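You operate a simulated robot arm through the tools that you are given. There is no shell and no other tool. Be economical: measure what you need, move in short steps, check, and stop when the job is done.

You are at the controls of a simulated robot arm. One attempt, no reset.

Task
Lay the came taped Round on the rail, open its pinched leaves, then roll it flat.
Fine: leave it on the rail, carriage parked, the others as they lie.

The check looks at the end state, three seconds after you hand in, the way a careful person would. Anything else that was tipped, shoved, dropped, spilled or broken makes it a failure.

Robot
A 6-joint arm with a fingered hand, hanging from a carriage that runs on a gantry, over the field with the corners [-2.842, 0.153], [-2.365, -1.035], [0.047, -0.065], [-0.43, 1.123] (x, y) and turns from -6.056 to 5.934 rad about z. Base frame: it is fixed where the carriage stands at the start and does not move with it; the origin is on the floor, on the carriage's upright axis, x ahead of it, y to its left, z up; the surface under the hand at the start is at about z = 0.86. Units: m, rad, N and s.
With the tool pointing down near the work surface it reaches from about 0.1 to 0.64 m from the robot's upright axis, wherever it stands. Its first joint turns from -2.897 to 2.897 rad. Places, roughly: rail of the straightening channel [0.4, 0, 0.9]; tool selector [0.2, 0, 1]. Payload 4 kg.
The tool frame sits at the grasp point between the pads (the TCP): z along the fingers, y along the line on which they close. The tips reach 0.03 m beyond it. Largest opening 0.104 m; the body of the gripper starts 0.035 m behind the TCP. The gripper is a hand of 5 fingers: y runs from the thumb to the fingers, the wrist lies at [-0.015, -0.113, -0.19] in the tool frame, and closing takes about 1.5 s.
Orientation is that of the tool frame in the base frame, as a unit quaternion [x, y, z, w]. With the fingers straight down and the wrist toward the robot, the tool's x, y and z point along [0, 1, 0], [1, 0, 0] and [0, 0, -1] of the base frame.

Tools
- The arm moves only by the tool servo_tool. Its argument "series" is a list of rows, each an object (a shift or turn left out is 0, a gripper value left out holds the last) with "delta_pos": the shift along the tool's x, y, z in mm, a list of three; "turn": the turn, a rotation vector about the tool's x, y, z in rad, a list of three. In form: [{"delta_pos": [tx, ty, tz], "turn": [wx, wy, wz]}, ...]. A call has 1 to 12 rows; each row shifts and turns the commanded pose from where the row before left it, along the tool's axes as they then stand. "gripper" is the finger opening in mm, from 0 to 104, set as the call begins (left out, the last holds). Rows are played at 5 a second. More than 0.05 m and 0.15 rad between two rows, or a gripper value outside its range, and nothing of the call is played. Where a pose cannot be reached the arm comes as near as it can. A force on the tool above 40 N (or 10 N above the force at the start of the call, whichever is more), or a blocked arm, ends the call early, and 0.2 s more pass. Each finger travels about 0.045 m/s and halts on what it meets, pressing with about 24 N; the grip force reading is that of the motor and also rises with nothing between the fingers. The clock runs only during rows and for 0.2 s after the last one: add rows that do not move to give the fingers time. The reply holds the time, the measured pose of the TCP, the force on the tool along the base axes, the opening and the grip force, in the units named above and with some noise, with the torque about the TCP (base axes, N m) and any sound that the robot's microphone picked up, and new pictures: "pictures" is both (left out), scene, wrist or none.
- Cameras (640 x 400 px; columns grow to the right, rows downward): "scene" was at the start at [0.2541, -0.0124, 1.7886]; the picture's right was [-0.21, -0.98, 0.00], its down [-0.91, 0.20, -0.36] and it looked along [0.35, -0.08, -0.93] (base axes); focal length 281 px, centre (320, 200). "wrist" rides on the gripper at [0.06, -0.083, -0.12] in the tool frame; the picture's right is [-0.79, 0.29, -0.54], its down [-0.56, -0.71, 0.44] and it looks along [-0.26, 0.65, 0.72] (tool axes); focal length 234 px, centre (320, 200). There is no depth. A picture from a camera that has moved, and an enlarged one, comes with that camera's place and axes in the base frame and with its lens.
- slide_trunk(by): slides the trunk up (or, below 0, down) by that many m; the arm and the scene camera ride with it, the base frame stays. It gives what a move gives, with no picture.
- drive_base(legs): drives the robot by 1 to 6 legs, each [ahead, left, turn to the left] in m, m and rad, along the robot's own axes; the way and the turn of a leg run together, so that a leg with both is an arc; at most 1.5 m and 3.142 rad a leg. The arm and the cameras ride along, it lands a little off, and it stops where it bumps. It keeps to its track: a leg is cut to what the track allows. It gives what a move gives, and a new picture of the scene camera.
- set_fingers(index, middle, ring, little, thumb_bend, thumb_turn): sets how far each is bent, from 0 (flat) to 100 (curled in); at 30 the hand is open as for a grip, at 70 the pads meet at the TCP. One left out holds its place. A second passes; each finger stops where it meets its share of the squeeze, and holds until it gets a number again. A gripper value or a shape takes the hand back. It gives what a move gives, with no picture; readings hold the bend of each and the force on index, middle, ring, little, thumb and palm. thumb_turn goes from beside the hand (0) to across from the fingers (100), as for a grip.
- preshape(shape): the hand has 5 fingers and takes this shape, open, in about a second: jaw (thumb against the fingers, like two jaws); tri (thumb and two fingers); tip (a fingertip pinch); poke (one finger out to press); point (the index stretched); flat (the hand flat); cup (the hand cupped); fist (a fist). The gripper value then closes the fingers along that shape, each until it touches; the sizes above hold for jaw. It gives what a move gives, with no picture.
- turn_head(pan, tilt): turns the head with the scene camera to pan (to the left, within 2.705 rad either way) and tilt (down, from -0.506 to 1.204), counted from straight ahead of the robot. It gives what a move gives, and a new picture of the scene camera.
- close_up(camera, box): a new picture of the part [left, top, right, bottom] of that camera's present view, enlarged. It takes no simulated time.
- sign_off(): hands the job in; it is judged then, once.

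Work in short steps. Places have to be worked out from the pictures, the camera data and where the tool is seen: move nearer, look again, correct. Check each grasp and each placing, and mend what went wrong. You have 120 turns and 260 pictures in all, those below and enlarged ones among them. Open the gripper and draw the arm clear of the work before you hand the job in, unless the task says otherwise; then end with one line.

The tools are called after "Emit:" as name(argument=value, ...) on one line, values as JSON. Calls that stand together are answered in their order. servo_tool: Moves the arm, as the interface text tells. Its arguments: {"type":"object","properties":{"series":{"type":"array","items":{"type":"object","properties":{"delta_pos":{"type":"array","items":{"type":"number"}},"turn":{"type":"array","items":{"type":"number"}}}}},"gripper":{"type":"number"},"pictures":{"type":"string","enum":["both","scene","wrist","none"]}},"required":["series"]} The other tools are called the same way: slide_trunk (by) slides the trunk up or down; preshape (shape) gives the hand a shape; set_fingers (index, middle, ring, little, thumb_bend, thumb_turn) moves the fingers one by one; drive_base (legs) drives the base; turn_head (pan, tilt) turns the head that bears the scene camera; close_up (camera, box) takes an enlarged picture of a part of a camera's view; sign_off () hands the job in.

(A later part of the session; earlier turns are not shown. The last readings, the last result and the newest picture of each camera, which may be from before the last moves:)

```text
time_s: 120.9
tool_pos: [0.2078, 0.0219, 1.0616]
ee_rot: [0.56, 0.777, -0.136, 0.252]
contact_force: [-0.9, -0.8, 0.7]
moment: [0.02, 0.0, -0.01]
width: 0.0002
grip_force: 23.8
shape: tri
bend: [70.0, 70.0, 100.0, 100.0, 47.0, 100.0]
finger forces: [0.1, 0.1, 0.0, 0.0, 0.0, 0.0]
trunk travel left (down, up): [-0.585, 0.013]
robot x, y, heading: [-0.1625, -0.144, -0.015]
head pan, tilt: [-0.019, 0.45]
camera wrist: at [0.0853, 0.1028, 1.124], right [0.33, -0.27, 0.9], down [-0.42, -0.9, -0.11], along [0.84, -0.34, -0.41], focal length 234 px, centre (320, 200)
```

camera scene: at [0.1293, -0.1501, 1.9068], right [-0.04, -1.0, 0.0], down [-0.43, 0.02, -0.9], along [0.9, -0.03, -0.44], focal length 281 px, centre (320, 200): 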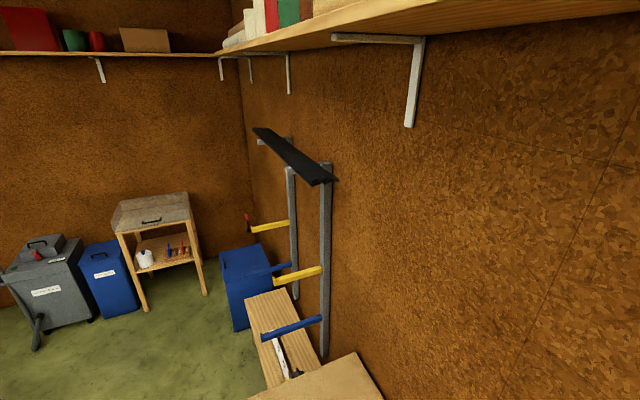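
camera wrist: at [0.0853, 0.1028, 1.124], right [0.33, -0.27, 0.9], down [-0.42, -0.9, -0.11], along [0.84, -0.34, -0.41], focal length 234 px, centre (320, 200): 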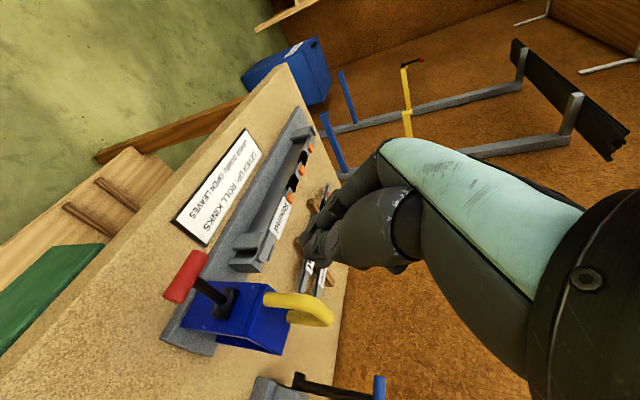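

Position above the outer part of the bar and push down in small steps.

Emit:
servo_tool(series=[{"delta_pos": [10, -13, -6.6]}, {"delta_pos": [13.7, 0, 20.9]}, {"delta_pos": [13.7, 0, 20.9]}, {"delta_pos": [13.7, 0, 20.9]}, {"delta_pos": [5.5, 0, 8.4]}, {"delta_pos": [5.5, 0, 8.4]}, {"delta_pos": [5.5, 0, 8.4]}, {"delta_pos": [5.5, 0, 8.4]}, {"delta_pos": [5.5, 0, 8.4]}, {}], pictures="wrist")

Emit:
close_up(camera="wrist", box=[160, 180, 360, 380])

```text
time_s: 122.6
tool_pos: [0.2031, 0.0374, 0.9624]
ee_rot: [0.564, 0.776, -0.125, 0.255]
contact_force: [-2.5, 5.4, 12.0]
moment: [-0.02, -0.01, 0.0]
width: 0.0002
grip_force: 24.3
shape: tri
bend: [70.0, 70.0, 100.0, 100.0, 47.0, 100.0]
finger forces: [0.0, 0.0, 0.1, 0.0, 0.1, 0.1]
trunk travel left (down, up): [-0.585, 0.013]
robot x, y, heading: [-0.1653, -0.1407, -0.022]
head pan, tilt: [-0.019, 0.45]
stopped in row 8: the force on the tool passed its limit at 47 N (the readings are from after the stop); the commanded pose is now the measured one
camera wrist: at [0.0794, 0.1171, 1.0228], right [0.32, -0.28, 0.91], down [-0.42, -0.9, -0.13], along [0.85, -0.34, -0.4], focal length 234 px, centre (320, 200)
```

wrist: 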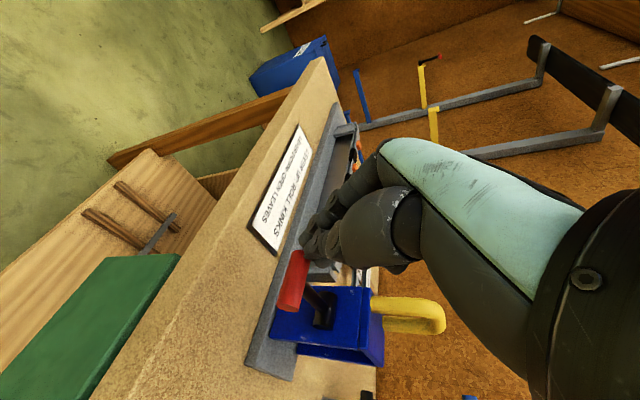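

```text
2.00 times, centred on (260, 280) of wrist
camera zoom: at [0.0794, 0.1171, 1.0228], right [0.32, -0.28, 0.91], down [-0.42, -0.9, -0.13], along [0.85, -0.34, -0.4], focal length 468 px, centre (440, 40)
```

zoom: 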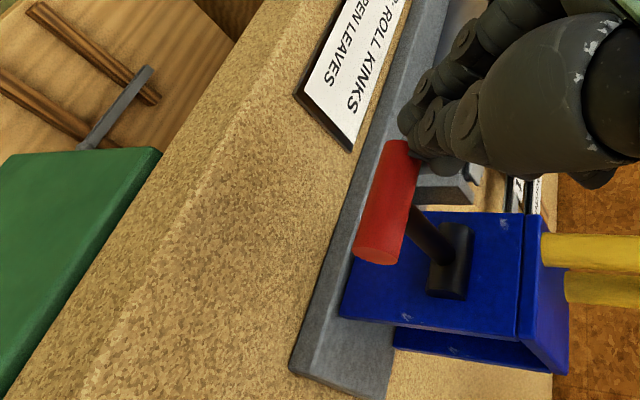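

The lever hits a firm stop at horizontal (47 N, no movement), so horizontal is its DOWN position. Now retreat, straighten the hand and open it for gripping the yellow handle.

Emit:
servo_tool(series=[{"delta_pos": [-13.7, 0, -20.9]}, {"delta_pos": [-13.7, 0, -20.9]}, {"delta_pos": [-13.7, 0, -20.9]}, {"delta_pos": [-13.7, 0, -20.9], "turn": [0, 0.14, 0]}, {"delta_pos": [0, 0, -20], "turn": [0, 0.14, 0]}, {"delta_pos": [0, 0, -20], "turn": [0, 0.14, 0]}, {"turn": [0, 0.14, 0]}, {}], gripper=60, pictures="none")

Emit:
turn_head(pan=-0.1, tilt=1.2)

```text
time_s: 124.4
tool_pos: [0.187, 0.043, 1.0977]
ee_rot: [0.578, 0.815, 0.032, 0.031]
contact_force: [-0.4, -0.5, 0.1]
moment: [0.0, -0.01, 0.0]
width: 0.06
grip_force: 0.1
shape: tri
bend: [74.0, 42.0, 99.0, 99.0, 66.0, 99.0]
finger forces: [0.0, 0.0, 0.1, 0.0, 0.0, 0.1]
trunk travel left (down, up): [-0.585, 0.013]
robot x, y, heading: [-0.1604, -0.14, -0.018]
head pan, tilt: [-0.019, 0.45]
```

```text
time_s: 125.5
tool_pos: [0.1844, 0.043, 1.098]
ee_rot: [0.577, 0.815, 0.031, 0.033]
contact_force: [0.1, 0.9, 0.2]
moment: [0.02, -0.03, -0.01]
width: 0.0596
grip_force: 0.1
shape: tri
bend: [74.0, 42.0, 99.0, 99.0, 66.0, 99.0]
finger forces: [0.1, 0.1, 0.1, 0.0, 0.1, 0.0]
trunk travel left (down, up): [-0.585, 0.013]
robot x, y, heading: [-0.16, -0.1446, -0.02]
head pan, tilt: [-0.099, 1.201]
camera scene: at [0.0929, -0.1533, 1.8487], right [-0.12, -0.99, 0.0], down [-0.93, 0.11, -0.36], along [0.36, -0.04, -0.93], focal length 281 px, centre (320, 200)
```

scene: 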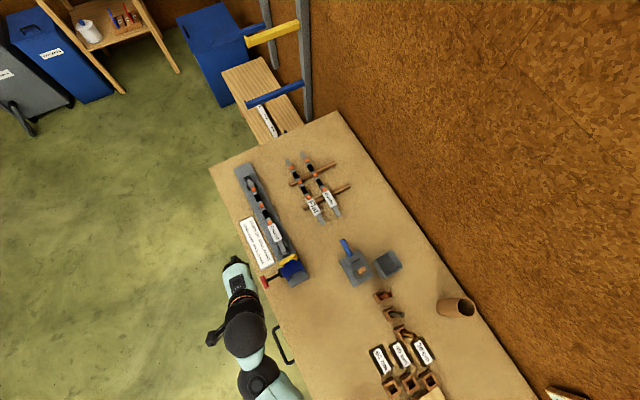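

Clear view. Zoom to localise the yellow handle.

Emit:
close_up(camera="scene", box=[220, 150, 340, 300])

Emit:
servo_tool(series=[{"delta_pos": [-10, 0, 0], "turn": [0, 0, -0.045]}], pictures="wrist")

```text
2.67 times, centred on (280, 225) of scene
camera zoom: at [0.0929, -0.1533, 1.8487], right [-0.12, -0.99, 0.0], down [-0.93, 0.11, -0.36], along [0.36, -0.04, -0.93], focal length 750 px, centre (427, 133)
```

zoom: 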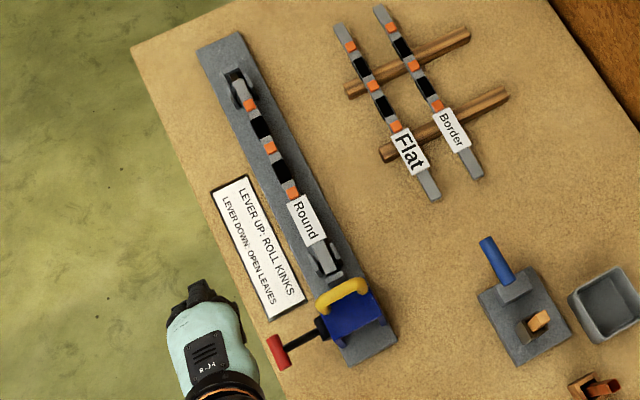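

```text
time_s: 125.9
tool_pos: [0.1877, 0.033, 1.0988]
ee_rot: [0.558, 0.828, 0.03, 0.032]
contact_force: [0.2, 0.9, 0.1]
moment: [0.01, 0.0, 0.0]
width: 0.0599
grip_force: 0.0
shape: tri
bend: [74.0, 42.0, 99.0, 99.0, 66.0, 99.0]
finger forces: [0.0, 0.1, 0.0, 0.0, 0.0, 0.1]
trunk travel left (down, up): [-0.585, 0.013]
robot x, y, heading: [-0.1618, -0.1403, -0.019]
head pan, tilt: [-0.099, 1.201]
camera wrist: at [0.0781, 0.0572, 1.21], right [0.51, -0.63, 0.58], down [-0.41, -0.78, -0.48], along [0.76, 0.01, -0.65], focal length 234 px, centre (320, 200)
```

wrist: 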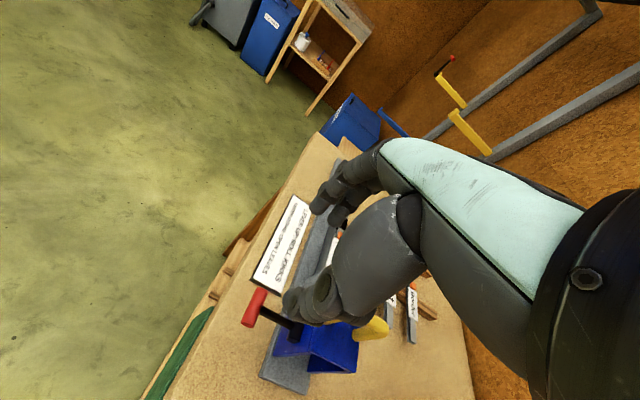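

Handle centre at u≈0.187, v≈-0.160, top z≈1.016. Drive 0.1 m along the rail for reach and move the hand above the handle.

Emit:
drive_base(legs=[[0.09, 0.038, 0]])

Emit:
servo_tool(series=[{"delta_pos": [-30, -25, 0]}, {"delta_pos": [-30, -25, 0]}, {"delta_pos": [-30, -25, 0]}, {"delta_pos": [-30, -25, 0]}, {}])

```text
time_s: 127.0
tool_pos: [0.2799, 0.0687, 1.0977]
ee_rot: [0.559, 0.828, 0.03, 0.031]
contact_force: [1.3, -0.2, -0.1]
moment: [0.01, -0.01, -0.01]
width: 0.0598
grip_force: 0.1
shape: tri
bend: [74.0, 42.0, 99.0, 99.0, 66.0, 99.0]
finger forces: [0.0, 0.0, 0.1, 0.1, 0.1, 0.1]
trunk travel left (down, up): [-0.585, 0.013]
robot x, y, heading: [-0.0716, -0.1021, -0.019]
head pan, tilt: [-0.099, 1.201]
camera scene: at [0.1827, -0.1171, 1.8486], right [-0.12, -0.99, 0.0], down [-0.93, 0.11, -0.36], along [0.36, -0.04, -0.93], focal length 281 px, centre (320, 200)
```

scene: 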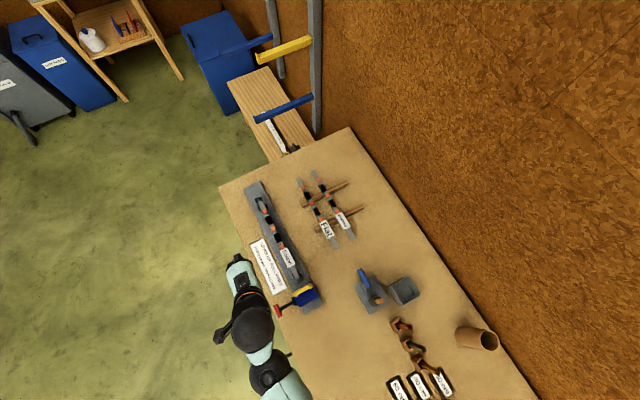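

```text
time_s: 128.2
tool_pos: [0.2335, -0.0792, 1.0921]
ee_rot: [0.559, 0.828, 0.031, 0.031]
contact_force: [-0.4, -0.3, 0.1]
moment: [-0.02, 0.01, 0.02]
width: 0.0596
grip_force: 0.0
shape: tri
bend: [74.0, 42.0, 99.0, 99.0, 66.0, 99.0]
finger forces: [0.0, 0.1, 0.1, 0.0, 0.0, 0.0]
trunk travel left (down, up): [-0.585, 0.013]
robot x, y, heading: [-0.074, -0.1037, -0.017]
head pan, tilt: [-0.099, 1.201]
camera scene: at [0.1827, -0.1171, 1.8486], right [-0.12, -0.99, 0.0], down [-0.93, 0.11, -0.36], along [0.36, -0.04, -0.93], focal length 281 px, centre (320, 200)
camera wrist: at [0.1221, -0.0552, 1.204], right [0.51, -0.63, 0.58], down [-0.41, -0.78, -0.48], along [0.76, 0.01, -0.65], focal length 234 px, centre (320, 200)
```

scene: 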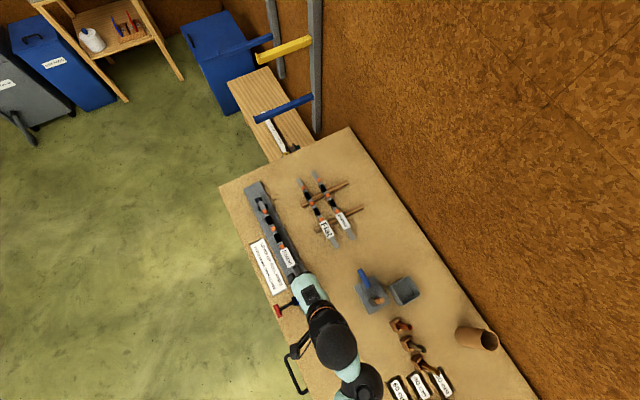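
wrist: 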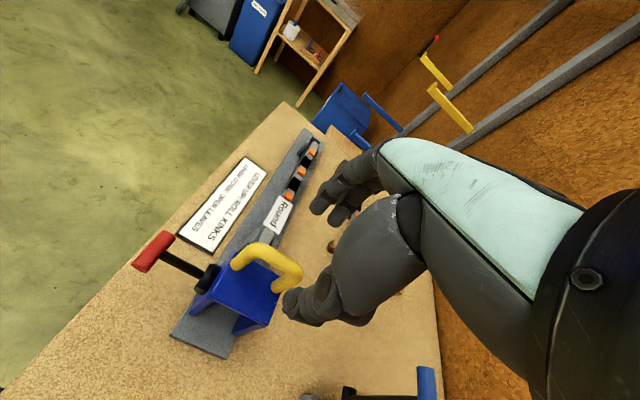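

TCP is over the handle. Descend with slight correction, straddling the bar.

Emit:
servo_tool(series=[{"delta_pos": [5, 5, 20]}, {"delta_pos": [0, 0, 20]}, {"delta_pos": [0, 0, 20]}, {"delta_pos": [0, 0, 14]}, {}], pictures="wrist")

Emit:
close_up(camera="wrist", box=[200, 180, 400, 340])

```text
time_s: 129.4
tool_pos: [0.2412, -0.0716, 1.0169]
ee_rot: [0.558, 0.828, 0.031, 0.033]
contact_force: [0.6, -0.3, -0.1]
moment: [0.01, 0.0, -0.01]
width: 0.0596
grip_force: 0.0
shape: tri
bend: [74.0, 42.0, 99.0, 99.0, 66.0, 99.0]
finger forces: [0.0, 0.1, 0.0, 0.1, 0.0, 0.1]
trunk travel left (down, up): [-0.585, 0.013]
robot x, y, heading: [-0.0741, -0.1082, -0.013]
head pan, tilt: [-0.099, 1.201]
camera wrist: at [0.1307, -0.0468, 1.1298], right [0.51, -0.63, 0.58], down [-0.41, -0.78, -0.48], along [0.76, 0.01, -0.65], focal length 234 px, centre (320, 200)
```

wrist: 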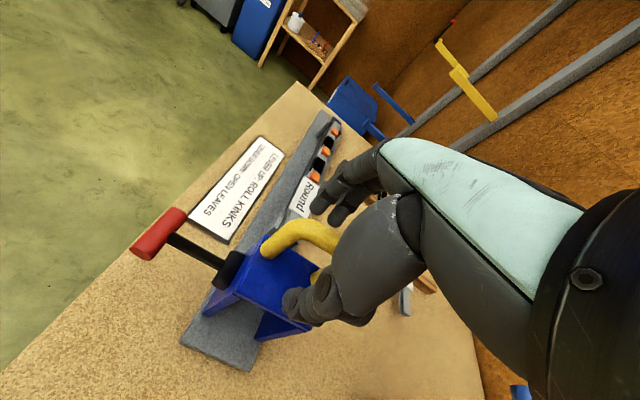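

```text
2.50 times, centred on (300, 260) of wrist
camera zoom: at [0.1307, -0.0468, 1.1298], right [0.51, -0.63, 0.58], down [-0.41, -0.78, -0.48], along [0.76, 0.01, -0.65], focal length 585 px, centre (370, 50)
```

zoom: 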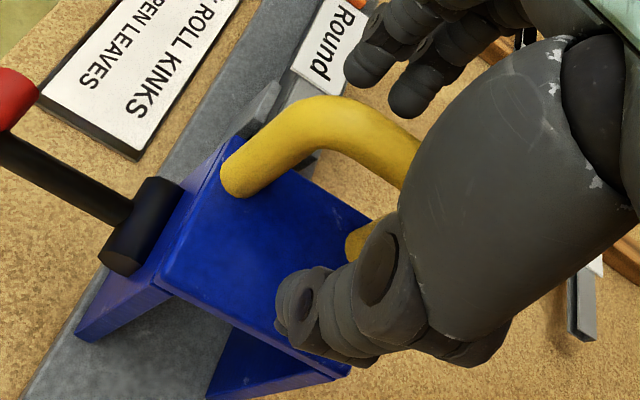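

Thumb and fingers straddle the handle. Close the grip.

Emit:
servo_tool(series=[{}, {}, {}, {}, {}, {}], gripper=6, pictures="wrist")

```text
time_s: 130.8
tool_pos: [0.2406, -0.0702, 1.0181]
ee_rot: [0.558, 0.829, 0.03, 0.031]
contact_force: [-0.5, 0.4, 0.1]
moment: [-0.03, -0.02, 0.01]
width: 0.006
grip_force: 0.0
shape: tri
bend: [71.0, 66.0, 99.0, 99.0, 72.0, 100.0]
finger forces: [0.0, 0.0, 0.1, 0.0, 0.0, 0.0]
trunk travel left (down, up): [-0.585, 0.013]
robot x, y, heading: [-0.0726, -0.1067, -0.015]
head pan, tilt: [-0.099, 1.201]
camera wrist: at [0.1306, -0.0468, 1.13], right [0.51, -0.63, 0.58], down [-0.41, -0.78, -0.48], along [0.76, 0.01, -0.65], focal length 234 px, centre (320, 200)
```

wrist: 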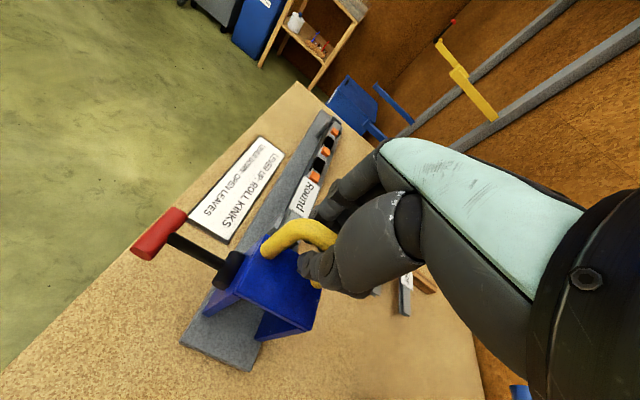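

Closed on nothing: pads passed above the bar. Open, descend ~18 mm, and close again.

Emit:
servo_tool(series=[{}, {}, {}, {}, {"delta_pos": [0, 0, 9]}, {"delta_pos": [0, 0, 9]}, {}], gripper=60, pictures="none")

Emit:
servo_tool(series=[{}, {}, {}, {}, {}, {}], gripper=6, pictures="wrist")

Emit:
close_up(camera="wrist", box=[200, 180, 400, 340])

```text
time_s: 132.4
tool_pos: [0.2468, -0.0729, 1.0039]
ee_rot: [0.559, 0.828, 0.031, 0.035]
contact_force: [5.7, -5.7, 16.6]
moment: [-0.21, 0.01, 0.08]
width: 0.0595
grip_force: 0.0
shape: tri
bend: [74.0, 42.0, 100.0, 99.0, 66.0, 99.0]
finger forces: [0.1, 0.0, 17.4, 0.0, 0.0, 0.0]
trunk travel left (down, up): [-0.585, 0.013]
robot x, y, heading: [-0.0721, -0.1052, -0.014]
head pan, tilt: [-0.099, 1.201]
```

```text
time_s: 133.8
tool_pos: [0.2443, -0.073, 1.0029]
ee_rot: [0.559, 0.828, 0.03, 0.034]
contact_force: [7.5, -11.6, 18.2]
moment: [-0.17, 0.05, 0.13]
width: 0.0061
grip_force: 0.1
shape: tri
bend: [71.0, 66.0, 100.0, 99.0, 72.0, 100.0]
finger forces: [0.0, 0.0, 23.5, 0.0, 0.0, 0.0]
trunk travel left (down, up): [-0.585, 0.013]
robot x, y, heading: [-0.0709, -0.1059, -0.016]
head pan, tilt: [-0.099, 1.201]
camera wrist: at [0.1342, -0.048, 1.1138], right [0.51, -0.63, 0.58], down [-0.4, -0.78, -0.48], along [0.76, 0.01, -0.65], focal length 234 px, centre (320, 200)
```

wrist: 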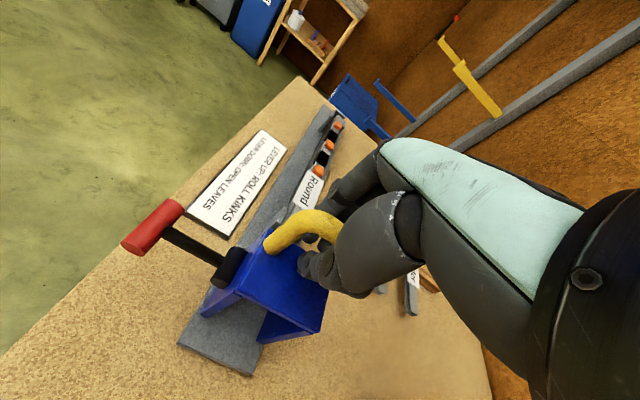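

```text
2.50 times, centred on (300, 260) of wrist
camera zoom: at [0.1342, -0.048, 1.1138], right [0.51, -0.63, 0.58], down [-0.4, -0.78, -0.48], along [0.76, 0.01, -0.65], focal length 585 px, centre (370, 50)
```

zoom: 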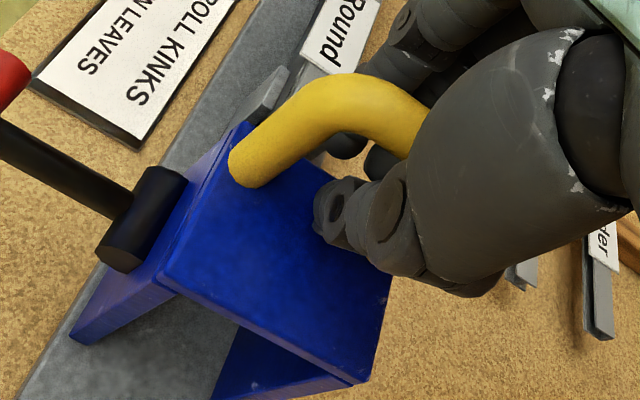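

The fingers close through the handle's loop beneath its bar, so it's hooked both ways; the curled ring finger presses on top. Raise 7 mm and push along the rail.

Emit:
servo_tool(series=[{"delta_pos": [0, 0, -7]}, {"delta_pos": [0, 10, 0]}, {"delta_pos": [0, 15, 0]}, {"delta_pos": [0, 15, 0]}, {}], gripper=2)

```text
time_s: 135.1
tool_pos: [0.2773, -0.056, 1.0112]
ee_rot: [0.558, 0.829, 0.029, 0.031]
contact_force: [-1.6, -1.7, -8.5]
moment: [0.02, -0.08, -0.02]
width: 0.0
grip_force: 24.2
shape: tri
bend: [70.0, 70.0, 100.0, 100.0, 66.0, 100.0]
finger forces: [2.0, 0.1, 0.1, 0.0, 6.5, 0.0]
trunk travel left (down, up): [-0.585, 0.013]
robot x, y, heading: [-0.0754, -0.1095, -0.017]
head pan, tilt: [-0.099, 1.201]
camera scene: at [0.1824, -0.117, 1.8483], right [-0.12, -0.99, 0.0], down [-0.93, 0.11, -0.36], along [0.36, -0.04, -0.93], focal length 281 px, centre (320, 200)
camera wrist: at [0.1673, -0.0316, 1.1228], right [0.52, -0.63, 0.58], down [-0.41, -0.78, -0.48], along [0.75, 0.02, -0.66], focal length 234 px, centre (320, 200)
```

scene: 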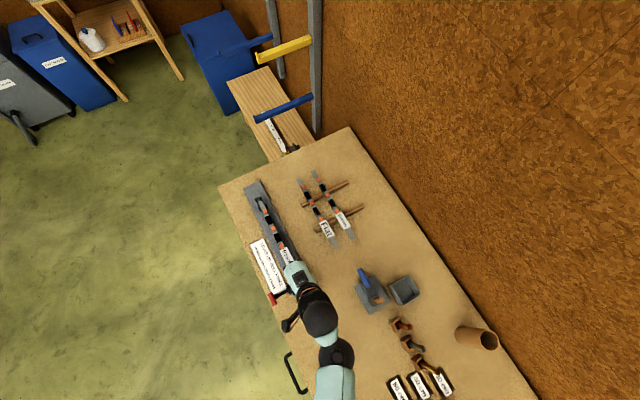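
wrist: 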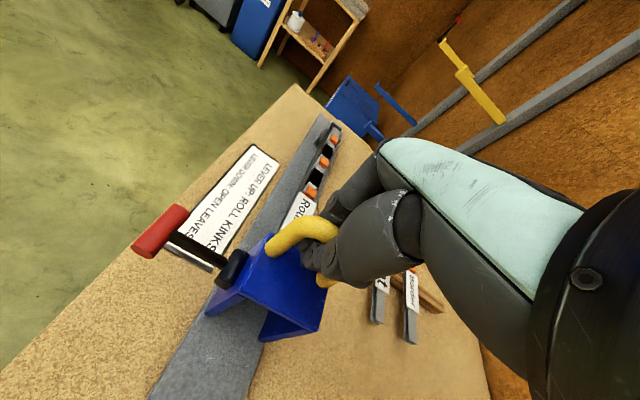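

The carriage follows the hand. Continue along the rail (compensating slight upward drift).

Emit:
servo_tool(series=[{"delta_pos": [0, 20, 3]}, {"delta_pos": [0, 20, 2]}, {"delta_pos": [0, 20, 1.7]}, {"delta_pos": [0, 20, 1.7]}, {"delta_pos": [0, 20, 1.7]}, {"delta_pos": [0, 20, 1.7]}, {"delta_pos": [0, 20, 1.7]}, {}])

```text
time_s: 136.8
tool_pos: [0.4075, -0.0042, 1.0105]
ee_rot: [0.559, 0.828, 0.03, 0.032]
contact_force: [-0.6, -0.5, -4.5]
moment: [0.01, 0.0, -0.03]
width: 0.0
grip_force: 24.1
shape: tri
bend: [70.0, 70.0, 100.0, 100.0, 66.0, 100.0]
finger forces: [2.1, 0.1, 0.1, 0.0, 3.8, 0.0]
trunk travel left (down, up): [-0.585, 0.013]
robot x, y, heading: [-0.074, -0.1071, -0.015]
head pan, tilt: [-0.099, 1.201]
camera scene: at [0.1826, -0.1171, 1.8485], right [-0.12, -0.99, 0.0], down [-0.93, 0.11, -0.36], along [0.36, -0.04, -0.93], focal length 281 px, centre (320, 200)
camera wrist: at [0.2973, 0.0209, 1.1217], right [0.51, -0.63, 0.58], down [-0.41, -0.78, -0.48], along [0.76, 0.01, -0.65], focal length 234 px, centre (320, 200)
```

scene: 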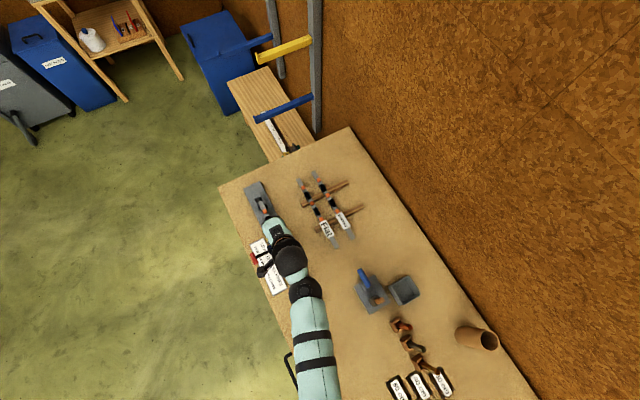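
wrist: 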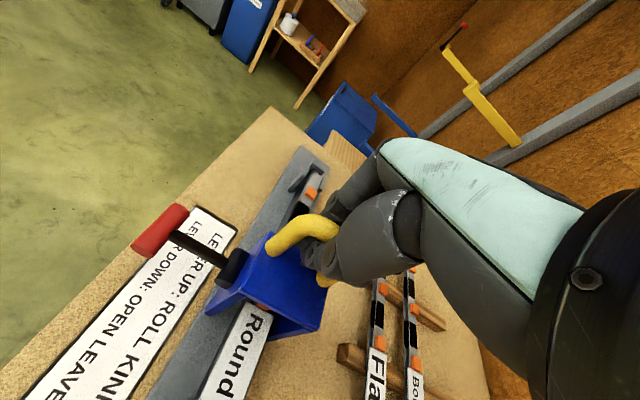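

Rolling smoothly over the came. Continue to the far end.

Emit:
servo_tool(series=[{"delta_pos": [0, 20, 2]}, {"delta_pos": [0, 20, 2]}, {"delta_pos": [0, 20, 1.7]}, {"delta_pos": [0, 20, 1.7]}, {"delta_pos": [0, 15, 1.3]}, {}])

```text
time_s: 138.2
tool_pos: [0.4963, 0.0316, 1.0099]
ee_rot: [0.558, 0.828, 0.03, 0.032]
contact_force: [-1.5, -1.0, -5.6]
moment: [-0.01, -0.04, -0.03]
width: 0.0
grip_force: 23.5
shape: tri
bend: [70.0, 70.0, 100.0, 100.0, 66.0, 100.0]
finger forces: [2.1, 0.0, 0.0, 0.0, 4.2, 0.0]
trunk travel left (down, up): [-0.585, 0.013]
robot x, y, heading: [-0.0723, -0.1121, -0.015]
head pan, tilt: [-0.099, 1.201]
camera scene: at [0.1825, -0.1171, 1.8484], right [-0.12, -0.99, 0.0], down [-0.93, 0.11, -0.36], along [0.36, -0.04, -0.93], focal length 281 px, centre (320, 200)
camera wrist: at [0.3871, 0.0566, 1.1219], right [0.51, -0.63, 0.58], down [-0.41, -0.78, -0.48], along [0.76, 0.01, -0.66], focal length 234 px, centre (320, 200)
```

scene: 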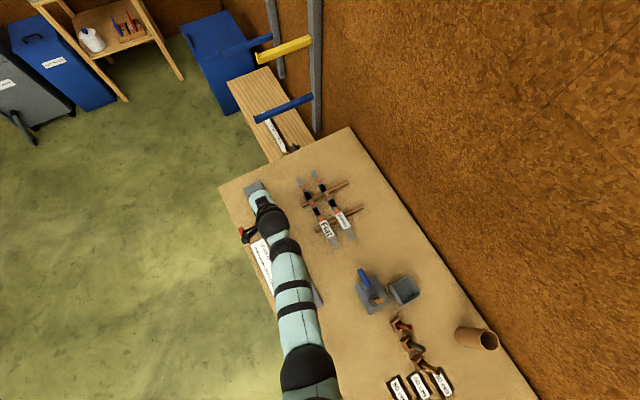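
wrist: 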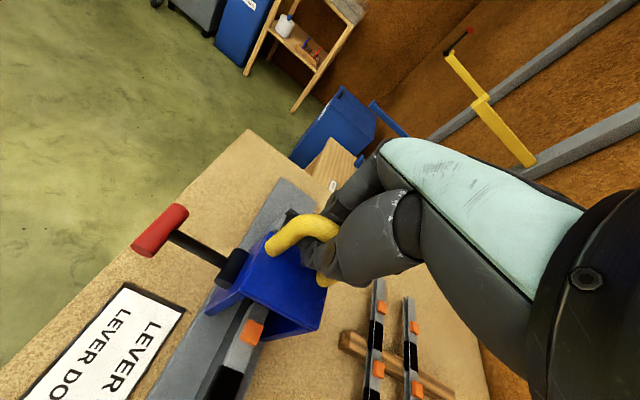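

Zoom on the processed section to see whether the pinched parts changed.

Emit:
close_up(camera="wrist", box=[120, 280, 320, 400])

Emit:
servo_tool(series=[{"delta_pos": [0, 15, 1.3]}, {"delta_pos": [0, 15, 1.3]}, {"delta_pos": [0, 15, 1.3]}, {}], pictures="wrist")

Emit:
close_up(camera="wrist", box=[120, 180, 360, 400])

```text
3.20 times, centred on (220, 340) of wrist
camera zoom: at [0.3871, 0.0566, 1.1219], right [0.51, -0.63, 0.58], down [-0.41, -0.78, -0.48], along [0.76, 0.01, -0.66], focal length 749 px, centre (640, -248)
```

zoom: 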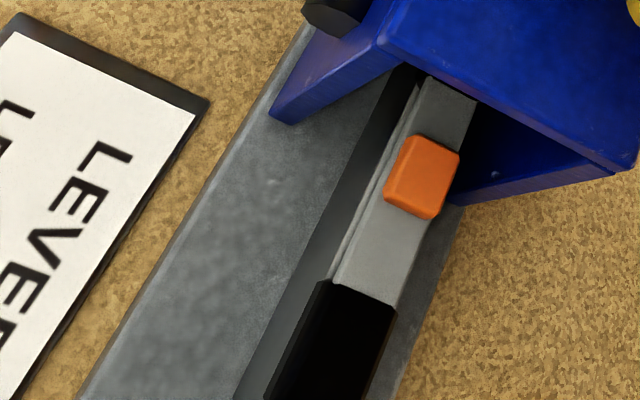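

```text
time_s: 139.2
tool_pos: [0.5391, 0.0487, 1.0101]
ee_rot: [0.558, 0.829, 0.029, 0.032]
contact_force: [-2.1, 1.3, -3.3]
moment: [0.0, -0.01, -0.01]
width: 0.0
grip_force: 23.9
shape: tri
bend: [70.0, 70.0, 100.0, 100.0, 66.0, 100.0]
finger forces: [2.0, 0.0, 0.1, 0.0, 3.3, 0.0]
trunk travel left (down, up): [-0.585, 0.013]
robot x, y, heading: [-0.0727, -0.1064, -0.014]
head pan, tilt: [-0.099, 1.201]
camera wrist: at [0.4289, 0.0729, 1.1215], right [0.51, -0.63, 0.58], down [-0.4, -0.78, -0.48], along [0.76, 0.01, -0.65], focal length 234 px, centre (320, 200)
```

wrist: 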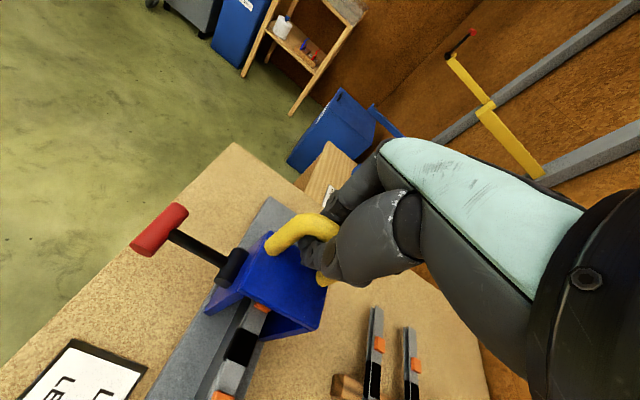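

```text
1.82 times, centred on (240, 290) of wrist
camera zoom: at [0.4289, 0.0729, 1.1215], right [0.51, -0.63, 0.58], down [-0.4, -0.78, -0.48], along [0.76, 0.01, -0.65], focal length 426 px, centre (466, 36)
```

zoom: 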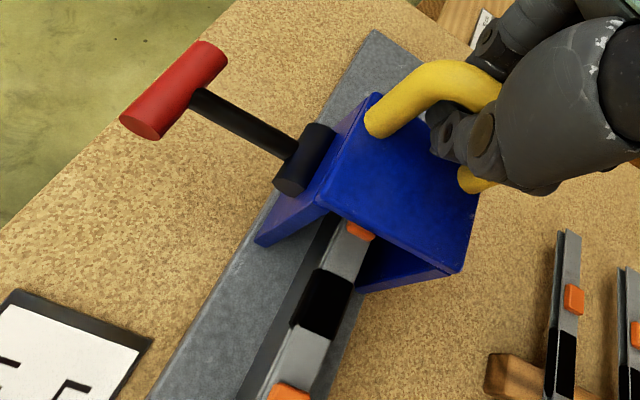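

Continue to the left end stop, then judge the effect.

Emit:
servo_tool(series=[{"delta_pos": [0, 15, 1.3]}, {"delta_pos": [0, 15, 1.3]}, {"delta_pos": [0, 15, 1.3]}, {"delta_pos": [0, 15, 1.3]}, {}], pictures="wrist")

Emit:
close_up(camera="wrist", box=[120, 180, 360, 400])

```text
time_s: 140.4
tool_pos: [0.5767, 0.0633, 1.0126]
ee_rot: [0.559, 0.828, 0.029, 0.031]
contact_force: [-1.7, -3.1, -15.7]
moment: [-0.02, -0.05, -0.07]
width: 0.0
grip_force: 24.0
shape: tri
bend: [70.0, 70.0, 100.0, 100.0, 66.0, 100.0]
finger forces: [4.9, 0.1, 0.0, 0.1, 11.1, 0.0]
out of reach, approached as far as the arm can: row 3, 4
trunk travel left (down, up): [-0.585, 0.013]
robot x, y, heading: [-0.0716, -0.1062, -0.017]
head pan, tilt: [-0.099, 1.201]
camera wrist: at [0.4677, 0.0893, 1.1249], right [0.52, -0.63, 0.58], down [-0.41, -0.78, -0.48], along [0.75, 0.01, -0.66], focal length 234 px, centre (320, 200)
```

wrist: 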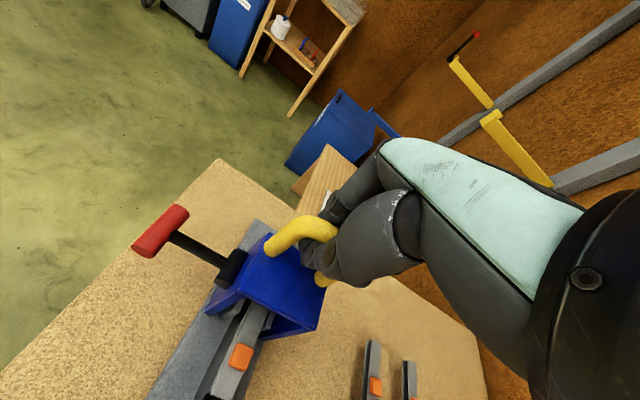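

```text
1.82 times, centred on (240, 290) of wrist
camera zoom: at [0.4677, 0.0893, 1.1249], right [0.52, -0.63, 0.58], down [-0.41, -0.78, -0.48], along [0.75, 0.01, -0.66], focal length 426 px, centre (466, 36)
```

zoom: 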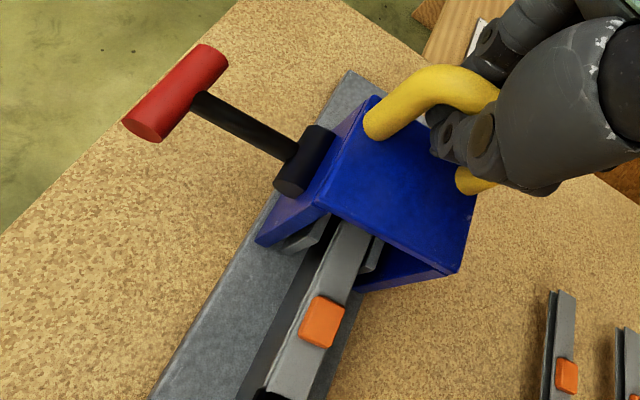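

At arm reach limit; drive the robot 6 cm further along the rail to finish the stroke.

Emit:
servo_tool(series=[{"delta_pos": [0, 0, 3]}, {}], pictures="none")

Emit:
drive_base(legs=[[0.056, 0.022, 0]])

Emit:
close_up(camera="wrist", box=[120, 180, 360, 400])

```text
time_s: 141.1
tool_pos: [0.5781, 0.0646, 1.0113]
ee_rot: [0.558, 0.828, 0.03, 0.032]
contact_force: [-1.2, -2.9, -11.7]
moment: [0.05, -0.08, -0.06]
width: 0.0003
grip_force: 24.0
shape: tri
bend: [70.0, 70.0, 100.0, 100.0, 66.0, 100.0]
finger forces: [4.6, 0.0, 0.0, 0.1, 9.3, 0.0]
trunk travel left (down, up): [-0.585, 0.013]
robot x, y, heading: [-0.0716, -0.1098, -0.017]
head pan, tilt: [-0.099, 1.201]
```

```text
time_s: 142.0
tool_pos: [0.6286, 0.0862, 1.0085]
ee_rot: [0.558, 0.829, 0.028, 0.029]
contact_force: [-19.0, -8.3, -6.8]
moment: [0.09, -0.18, 0.0]
width: 0.0
grip_force: 24.1
shape: tri
bend: [70.0, 70.0, 100.0, 100.0, 67.0, 100.0]
finger forces: [0.0, 0.0, 0.1, 0.1, 22.5, 0.0]
trunk travel left (down, up): [-0.585, 0.013]
robot x, y, heading: [-0.0175, -0.0826, -0.017]
head pan, tilt: [-0.099, 1.201]
camera scene: at [0.237, -0.0961, 1.8476], right [-0.12, -0.99, 0.0], down [-0.93, 0.11, -0.36], along [0.36, -0.04, -0.93], focal length 281 px, centre (320, 200)
```

scene: 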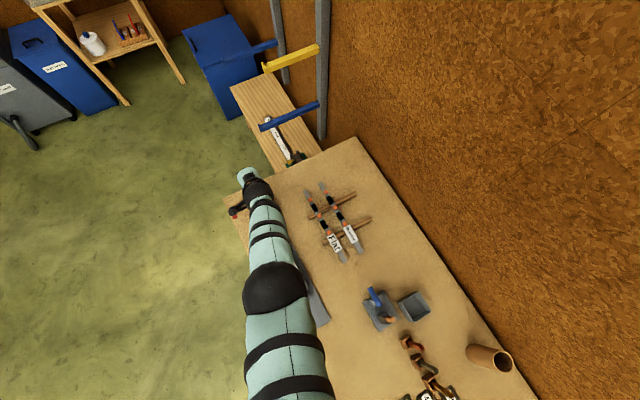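

```text
1.82 times, centred on (240, 290) of wrist
camera zoom: at [0.5192, 0.1104, 1.1212], right [0.52, -0.63, 0.58], down [-0.41, -0.78, -0.48], along [0.75, 0.01, -0.66], focal length 426 px, centre (466, 36)
```

zoom: 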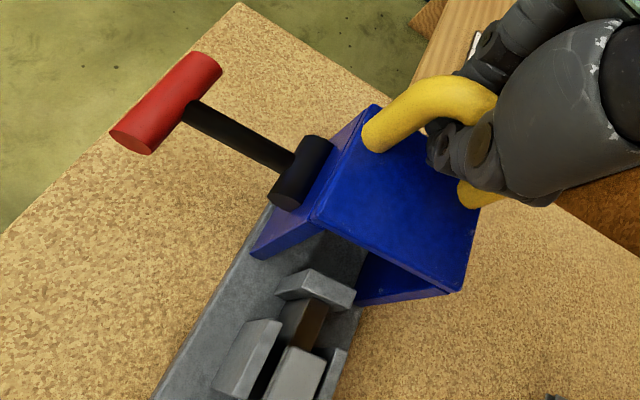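

Carriage is at the far-left stop. Look at the came now.

Emit:
close_up(camera="wrist", box=[60, 250, 360, 400])

Emit:
close_up(camera="scene", box=[210, 170, 370, 340])

```text
2.13 times, centred on (210, 325) of wrist
camera zoom: at [0.5192, 0.1104, 1.1212], right [0.52, -0.63, 0.58], down [-0.41, -0.78, -0.48], along [0.75, 0.01, -0.66], focal length 500 px, centre (555, -67)
```

zoom: 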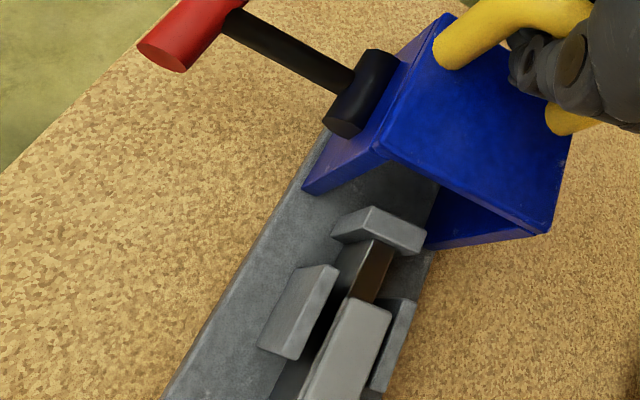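

```text
2.35 times, centred on (290, 255) of scene
camera zoom: at [0.237, -0.0961, 1.8476], right [-0.12, -0.99, 0.0], down [-0.93, 0.11, -0.36], along [0.36, -0.04, -0.93], focal length 662 px, centre (391, 71)
```

zoom: 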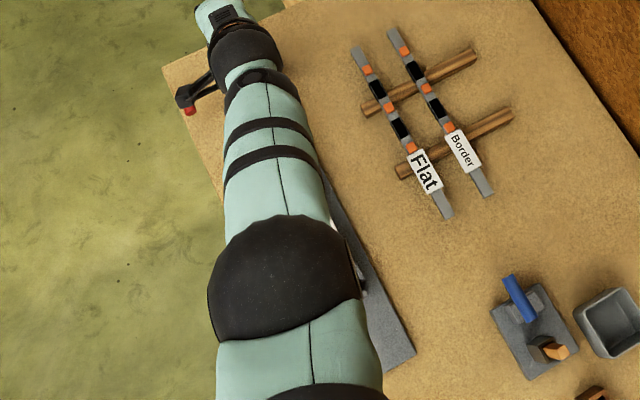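

Return: drive back then pull the carriage right, checking the came as it's uncovered.

Emit:
drive_base(legs=[[-0.056, -0.022, 0]])

Emit:
servo_tool(series=[{"delta_pos": [0, -20, -1.7]}, {"delta_pos": [0, -20, -1.7]}, {"delta_pos": [0, -20, -1.7]}, {"delta_pos": [0, -20, -1.7]}, {"delta_pos": [0, -20, -1.7]}, {"delta_pos": [0, -20, -1.7]}, {"delta_pos": [0, -20, -1.7]}, {"delta_pos": [0, -20, -1.7]}, {"delta_pos": [0, -20, -1.7]}, {"delta_pos": [0, -20, -1.7]}, {}])

Emit:
close_up(camera="wrist", box=[220, 80, 400, 300])

```text
time_s: 143.0
tool_pos: [0.5754, 0.0654, 1.0097]
ee_rot: [0.558, 0.829, 0.029, 0.031]
contact_force: [-0.9, -4.8, 0.0]
moment: [0.04, 0.02, -0.02]
width: 0.0
grip_force: 24.2
shape: tri
bend: [70.0, 70.0, 100.0, 100.0, 67.0, 100.0]
finger forces: [2.9, 0.0, 0.1, 0.1, 5.2, 0.0]
trunk travel left (down, up): [-0.585, 0.013]
robot x, y, heading: [-0.0734, -0.1053, -0.014]
head pan, tilt: [-0.099, 1.201]
camera scene: at [0.1818, -0.1166, 1.8486], right [-0.12, -0.99, 0.0], down [-0.93, 0.11, -0.36], along [0.36, -0.04, -0.93], focal length 281 px, centre (320, 200)
```

scene: 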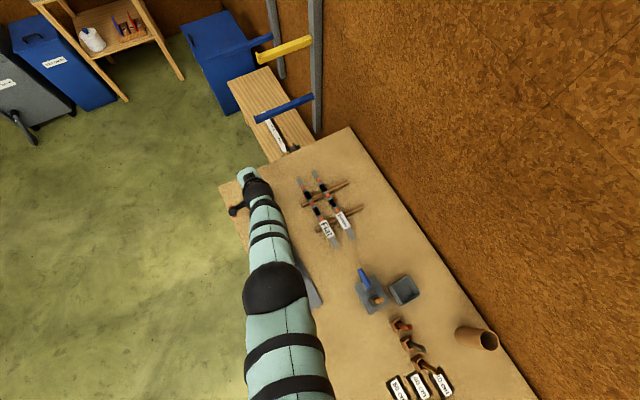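

```text
time_s: 145.4
tool_pos: [0.3889, -0.0093, 1.0107]
ee_rot: [0.558, 0.829, 0.028, 0.03]
contact_force: [-0.3, 1.6, -3.0]
moment: [0.0, 0.02, -0.04]
width: 0.0
grip_force: 24.0
shape: tri
bend: [70.0, 70.0, 100.0, 100.0, 68.0, 100.0]
finger forces: [3.5, 0.0, 0.1, 0.0, 3.8, 0.1]
trunk travel left (down, up): [-0.585, 0.013]
robot x, y, heading: [-0.0703, -0.1055, -0.017]
head pan, tilt: [-0.099, 1.201]
camera scene: at [0.1818, -0.1164, 1.8486], right [-0.12, -0.99, 0.0], down [-0.93, 0.11, -0.36], along [0.36, -0.04, -0.93], focal length 281 px, centre (320, 200)
camera wrist: at [0.2793, 0.0151, 1.1227], right [0.52, -0.63, 0.58], down [-0.41, -0.78, -0.48], along [0.75, 0.01, -0.66], focal length 234 px, centre (320, 200)
```

scene: 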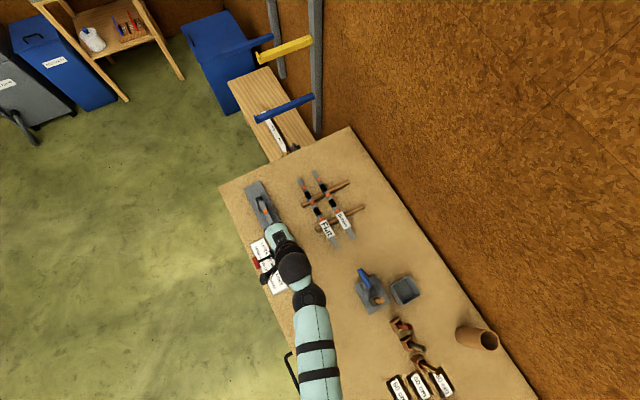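
wrist: 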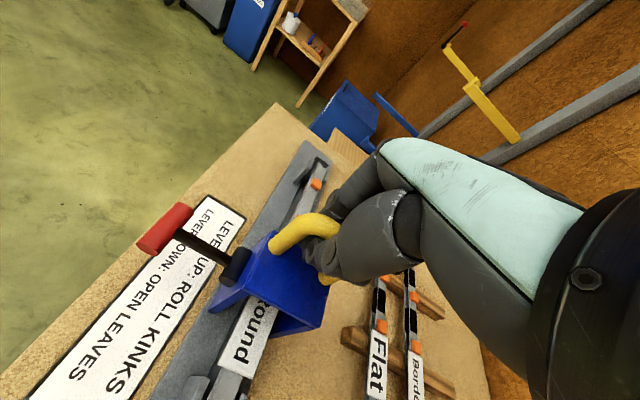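

```text
1.82 times, centred on (310, 190) of wrist
camera zoom: at [0.2793, 0.0151, 1.1227], right [0.52, -0.63, 0.58], down [-0.41, -0.78, -0.48], along [0.75, 0.01, -0.66], focal length 426 px, centre (338, 218)
```

zoom: 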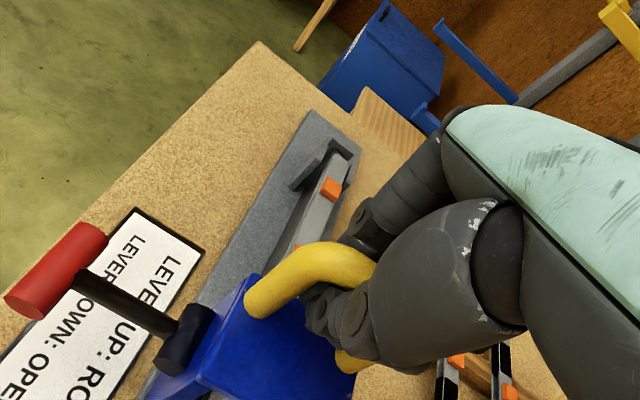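

The black pinched band between the orange kinks is gone — leaves opened. Continue back to park.

Emit:
servo_tool(series=[{"delta_pos": [0, -20, -1.7]}, {"delta_pos": [0, -20, -1.7]}, {"delta_pos": [0, -20, -1.7]}, {"delta_pos": [0, -20, -1.7]}, {"delta_pos": [0, -20, -1.7]}, {"delta_pos": [0, -20, -1.7]}, {"delta_pos": [0, -20, -1.7]}, {"delta_pos": [0, -18, -1.5]}, {}])

Emit:
close_up(camera="wrist", box=[120, 120, 400, 400])

```text
time_s: 147.4
tool_pos: [0.2423, -0.0694, 1.0111]
ee_rot: [0.559, 0.828, 0.029, 0.03]
contact_force: [-0.7, 3.3, -7.7]
moment: [-0.01, -0.01, -0.05]
width: 0.0001
grip_force: 24.3
shape: tri
bend: [70.0, 70.0, 100.0, 100.0, 68.0, 100.0]
finger forces: [5.9, 0.0, 0.1, 0.0, 6.1, 0.0]
trunk travel left (down, up): [-0.585, 0.013]
robot x, y, heading: [-0.0726, -0.1063, -0.012]
head pan, tilt: [-0.099, 1.201]
camera scene: at [0.1817, -0.1162, 1.8486], right [-0.12, -0.99, 0.0], down [-0.93, 0.11, -0.36], along [0.36, -0.04, -0.93], focal length 281 px, centre (320, 200)
camera wrist: at [0.1324, -0.0443, 1.1241], right [0.52, -0.63, 0.58], down [-0.41, -0.78, -0.48], along [0.75, 0.01, -0.66], focal length 234 px, centre (320, 200)
```

scene: 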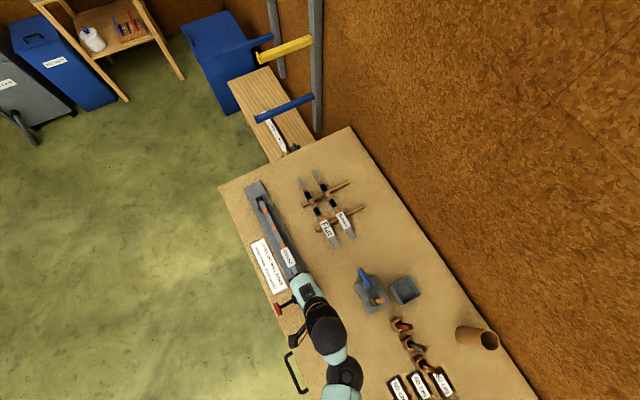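
wrist: 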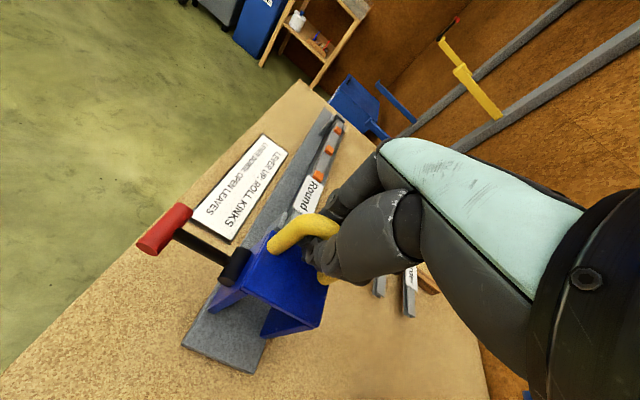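

```text
1.43 times, centred on (260, 260) of wrist
camera zoom: at [0.1324, -0.0443, 1.1241], right [0.52, -0.63, 0.58], down [-0.41, -0.78, -0.48], along [0.75, 0.01, -0.66], focal length 334 px, centre (406, 114)
```

zoom: 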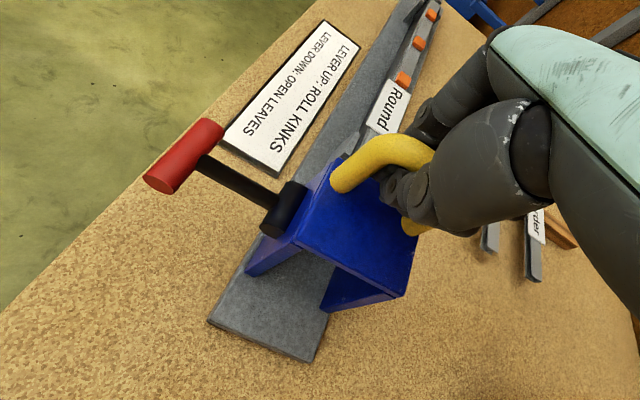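

Leaves are open on the whole came; only orange kinks remain. Push the carriage to its park stop, release and raise.

Emit:
servo_tool(series=[{"delta_pos": [0, -10, 1]}, {"delta_pos": [0, -10, 0]}, {"delta_pos": [0, -8, 0]}, {}], pictures="none")

Emit:
servo_tool(series=[{}, {}, {}, {}, {}, {"delta_pos": [0, 0, -25]}, {"delta_pos": [0, 0, -30]}, {"delta_pos": [0, 0, -30]}, {}], gripper=64, pictures="wrist")

```text
time_s: 148.4
tool_pos: [0.2251, -0.0772, 1.0118]
ee_rot: [0.558, 0.829, 0.032, 0.034]
contact_force: [31.2, 15.2, -4.2]
moment: [-0.07, 0.18, -0.06]
width: 0.0
grip_force: 23.8
shape: tri
bend: [70.0, 70.0, 100.0, 100.0, 70.0, 100.0]
finger forces: [25.0, 11.3, 0.0, 0.0, 2.7, 0.1]
trunk travel left (down, up): [-0.585, 0.013]
robot x, y, heading: [-0.0713, -0.1081, -0.016]
head pan, tilt: [-0.099, 1.201]
```

```text
time_s: 150.4
tool_pos: [0.2106, -0.0828, 1.0931]
ee_rot: [0.559, 0.828, 0.028, 0.031]
contact_force: [0.3, 0.4, -0.9]
moment: [0.0, 0.01, -0.02]
width: 0.0637
grip_force: 0.1
shape: tri
bend: [73.0, 40.0, 99.0, 99.0, 64.0, 99.0]
finger forces: [0.0, 0.0, 0.0, 0.0, 0.0, 0.1]
trunk travel left (down, up): [-0.585, 0.013]
robot x, y, heading: [-0.0719, -0.1049, -0.014]
head pan, tilt: [-0.099, 1.201]
camera wrist: at [0.1, -0.0577, 1.2045], right [0.52, -0.63, 0.58], down [-0.41, -0.78, -0.48], along [0.75, 0.01, -0.66], focal length 234 px, centre (320, 200)
```

wrist: 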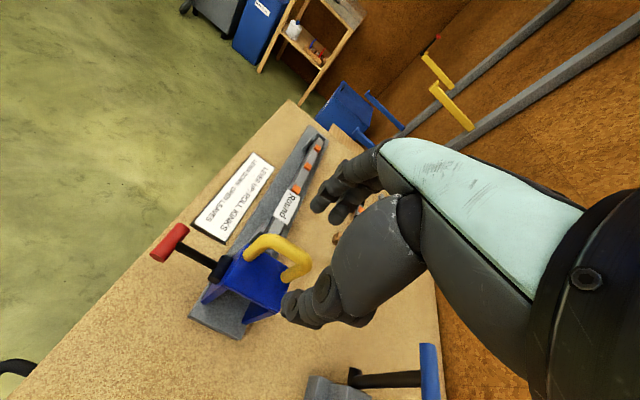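

Carriage is parked against its stop. The lever bar centre is at u≈0.176, v≈-0.060, z≈0.93; move over it with an outward lean.

Emit:
servo_tool(series=[{"delta_pos": [25, 3, 0]}, {"delta_pos": [25, 3, 0]}, {"delta_pos": [25, 3, 0]}, {"delta_pos": [25, 3, 0], "turn": [0, -0.13, 0]}, {"turn": [0, -0.13, 0]}, {"turn": [0, -0.13, 0]}, {}], pictures="wrist")

Emit:
close_up(camera="wrist", box=[180, 180, 400, 400])

```text
time_s: 152.0
tool_pos: [0.187, 0.0156, 1.0912]
ee_rot: [0.553, 0.807, -0.08, 0.191]
contact_force: [0.1, -0.2, -0.2]
moment: [0.02, -0.01, 0.02]
width: 0.064
grip_force: 0.0
shape: tri
bend: [73.0, 40.0, 99.0, 99.0, 64.0, 99.0]
finger forces: [0.0, 0.0, 0.1, 0.1, 0.0, 0.1]
trunk travel left (down, up): [-0.585, 0.013]
robot x, y, heading: [-0.0731, -0.1107, -0.014]
head pan, tilt: [-0.099, 1.201]
camera wrist: at [0.0632, 0.0785, 1.1705], right [0.4, -0.39, 0.83], down [-0.38, -0.9, -0.24], along [0.84, -0.22, -0.5], focal length 234 px, centre (320, 200)
```

wrist: 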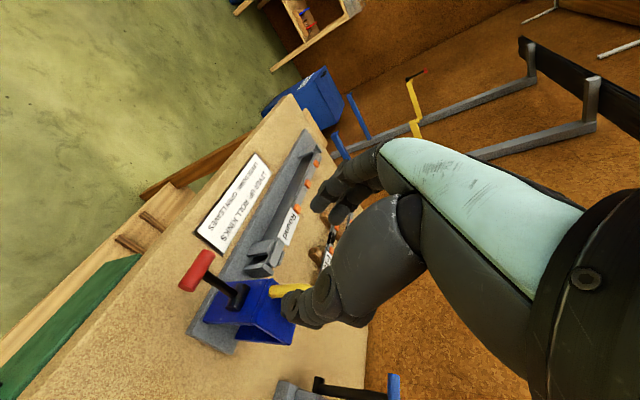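

```text
1.82 times, centred on (290, 290) of wrist
camera zoom: at [0.0632, 0.0785, 1.1705], right [0.4, -0.39, 0.83], down [-0.38, -0.9, -0.24], along [0.84, -0.22, -0.5], focal length 426 px, centre (374, 36)
```

zoom: 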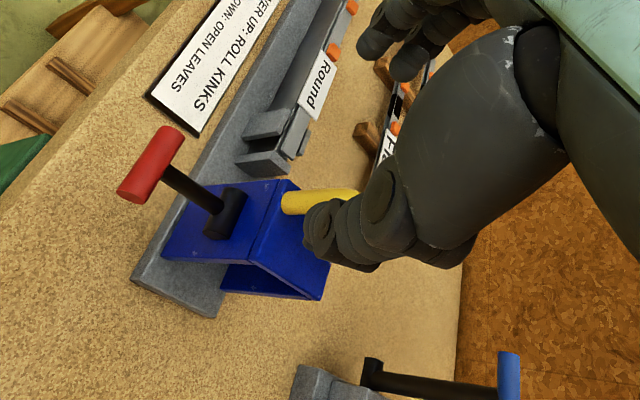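

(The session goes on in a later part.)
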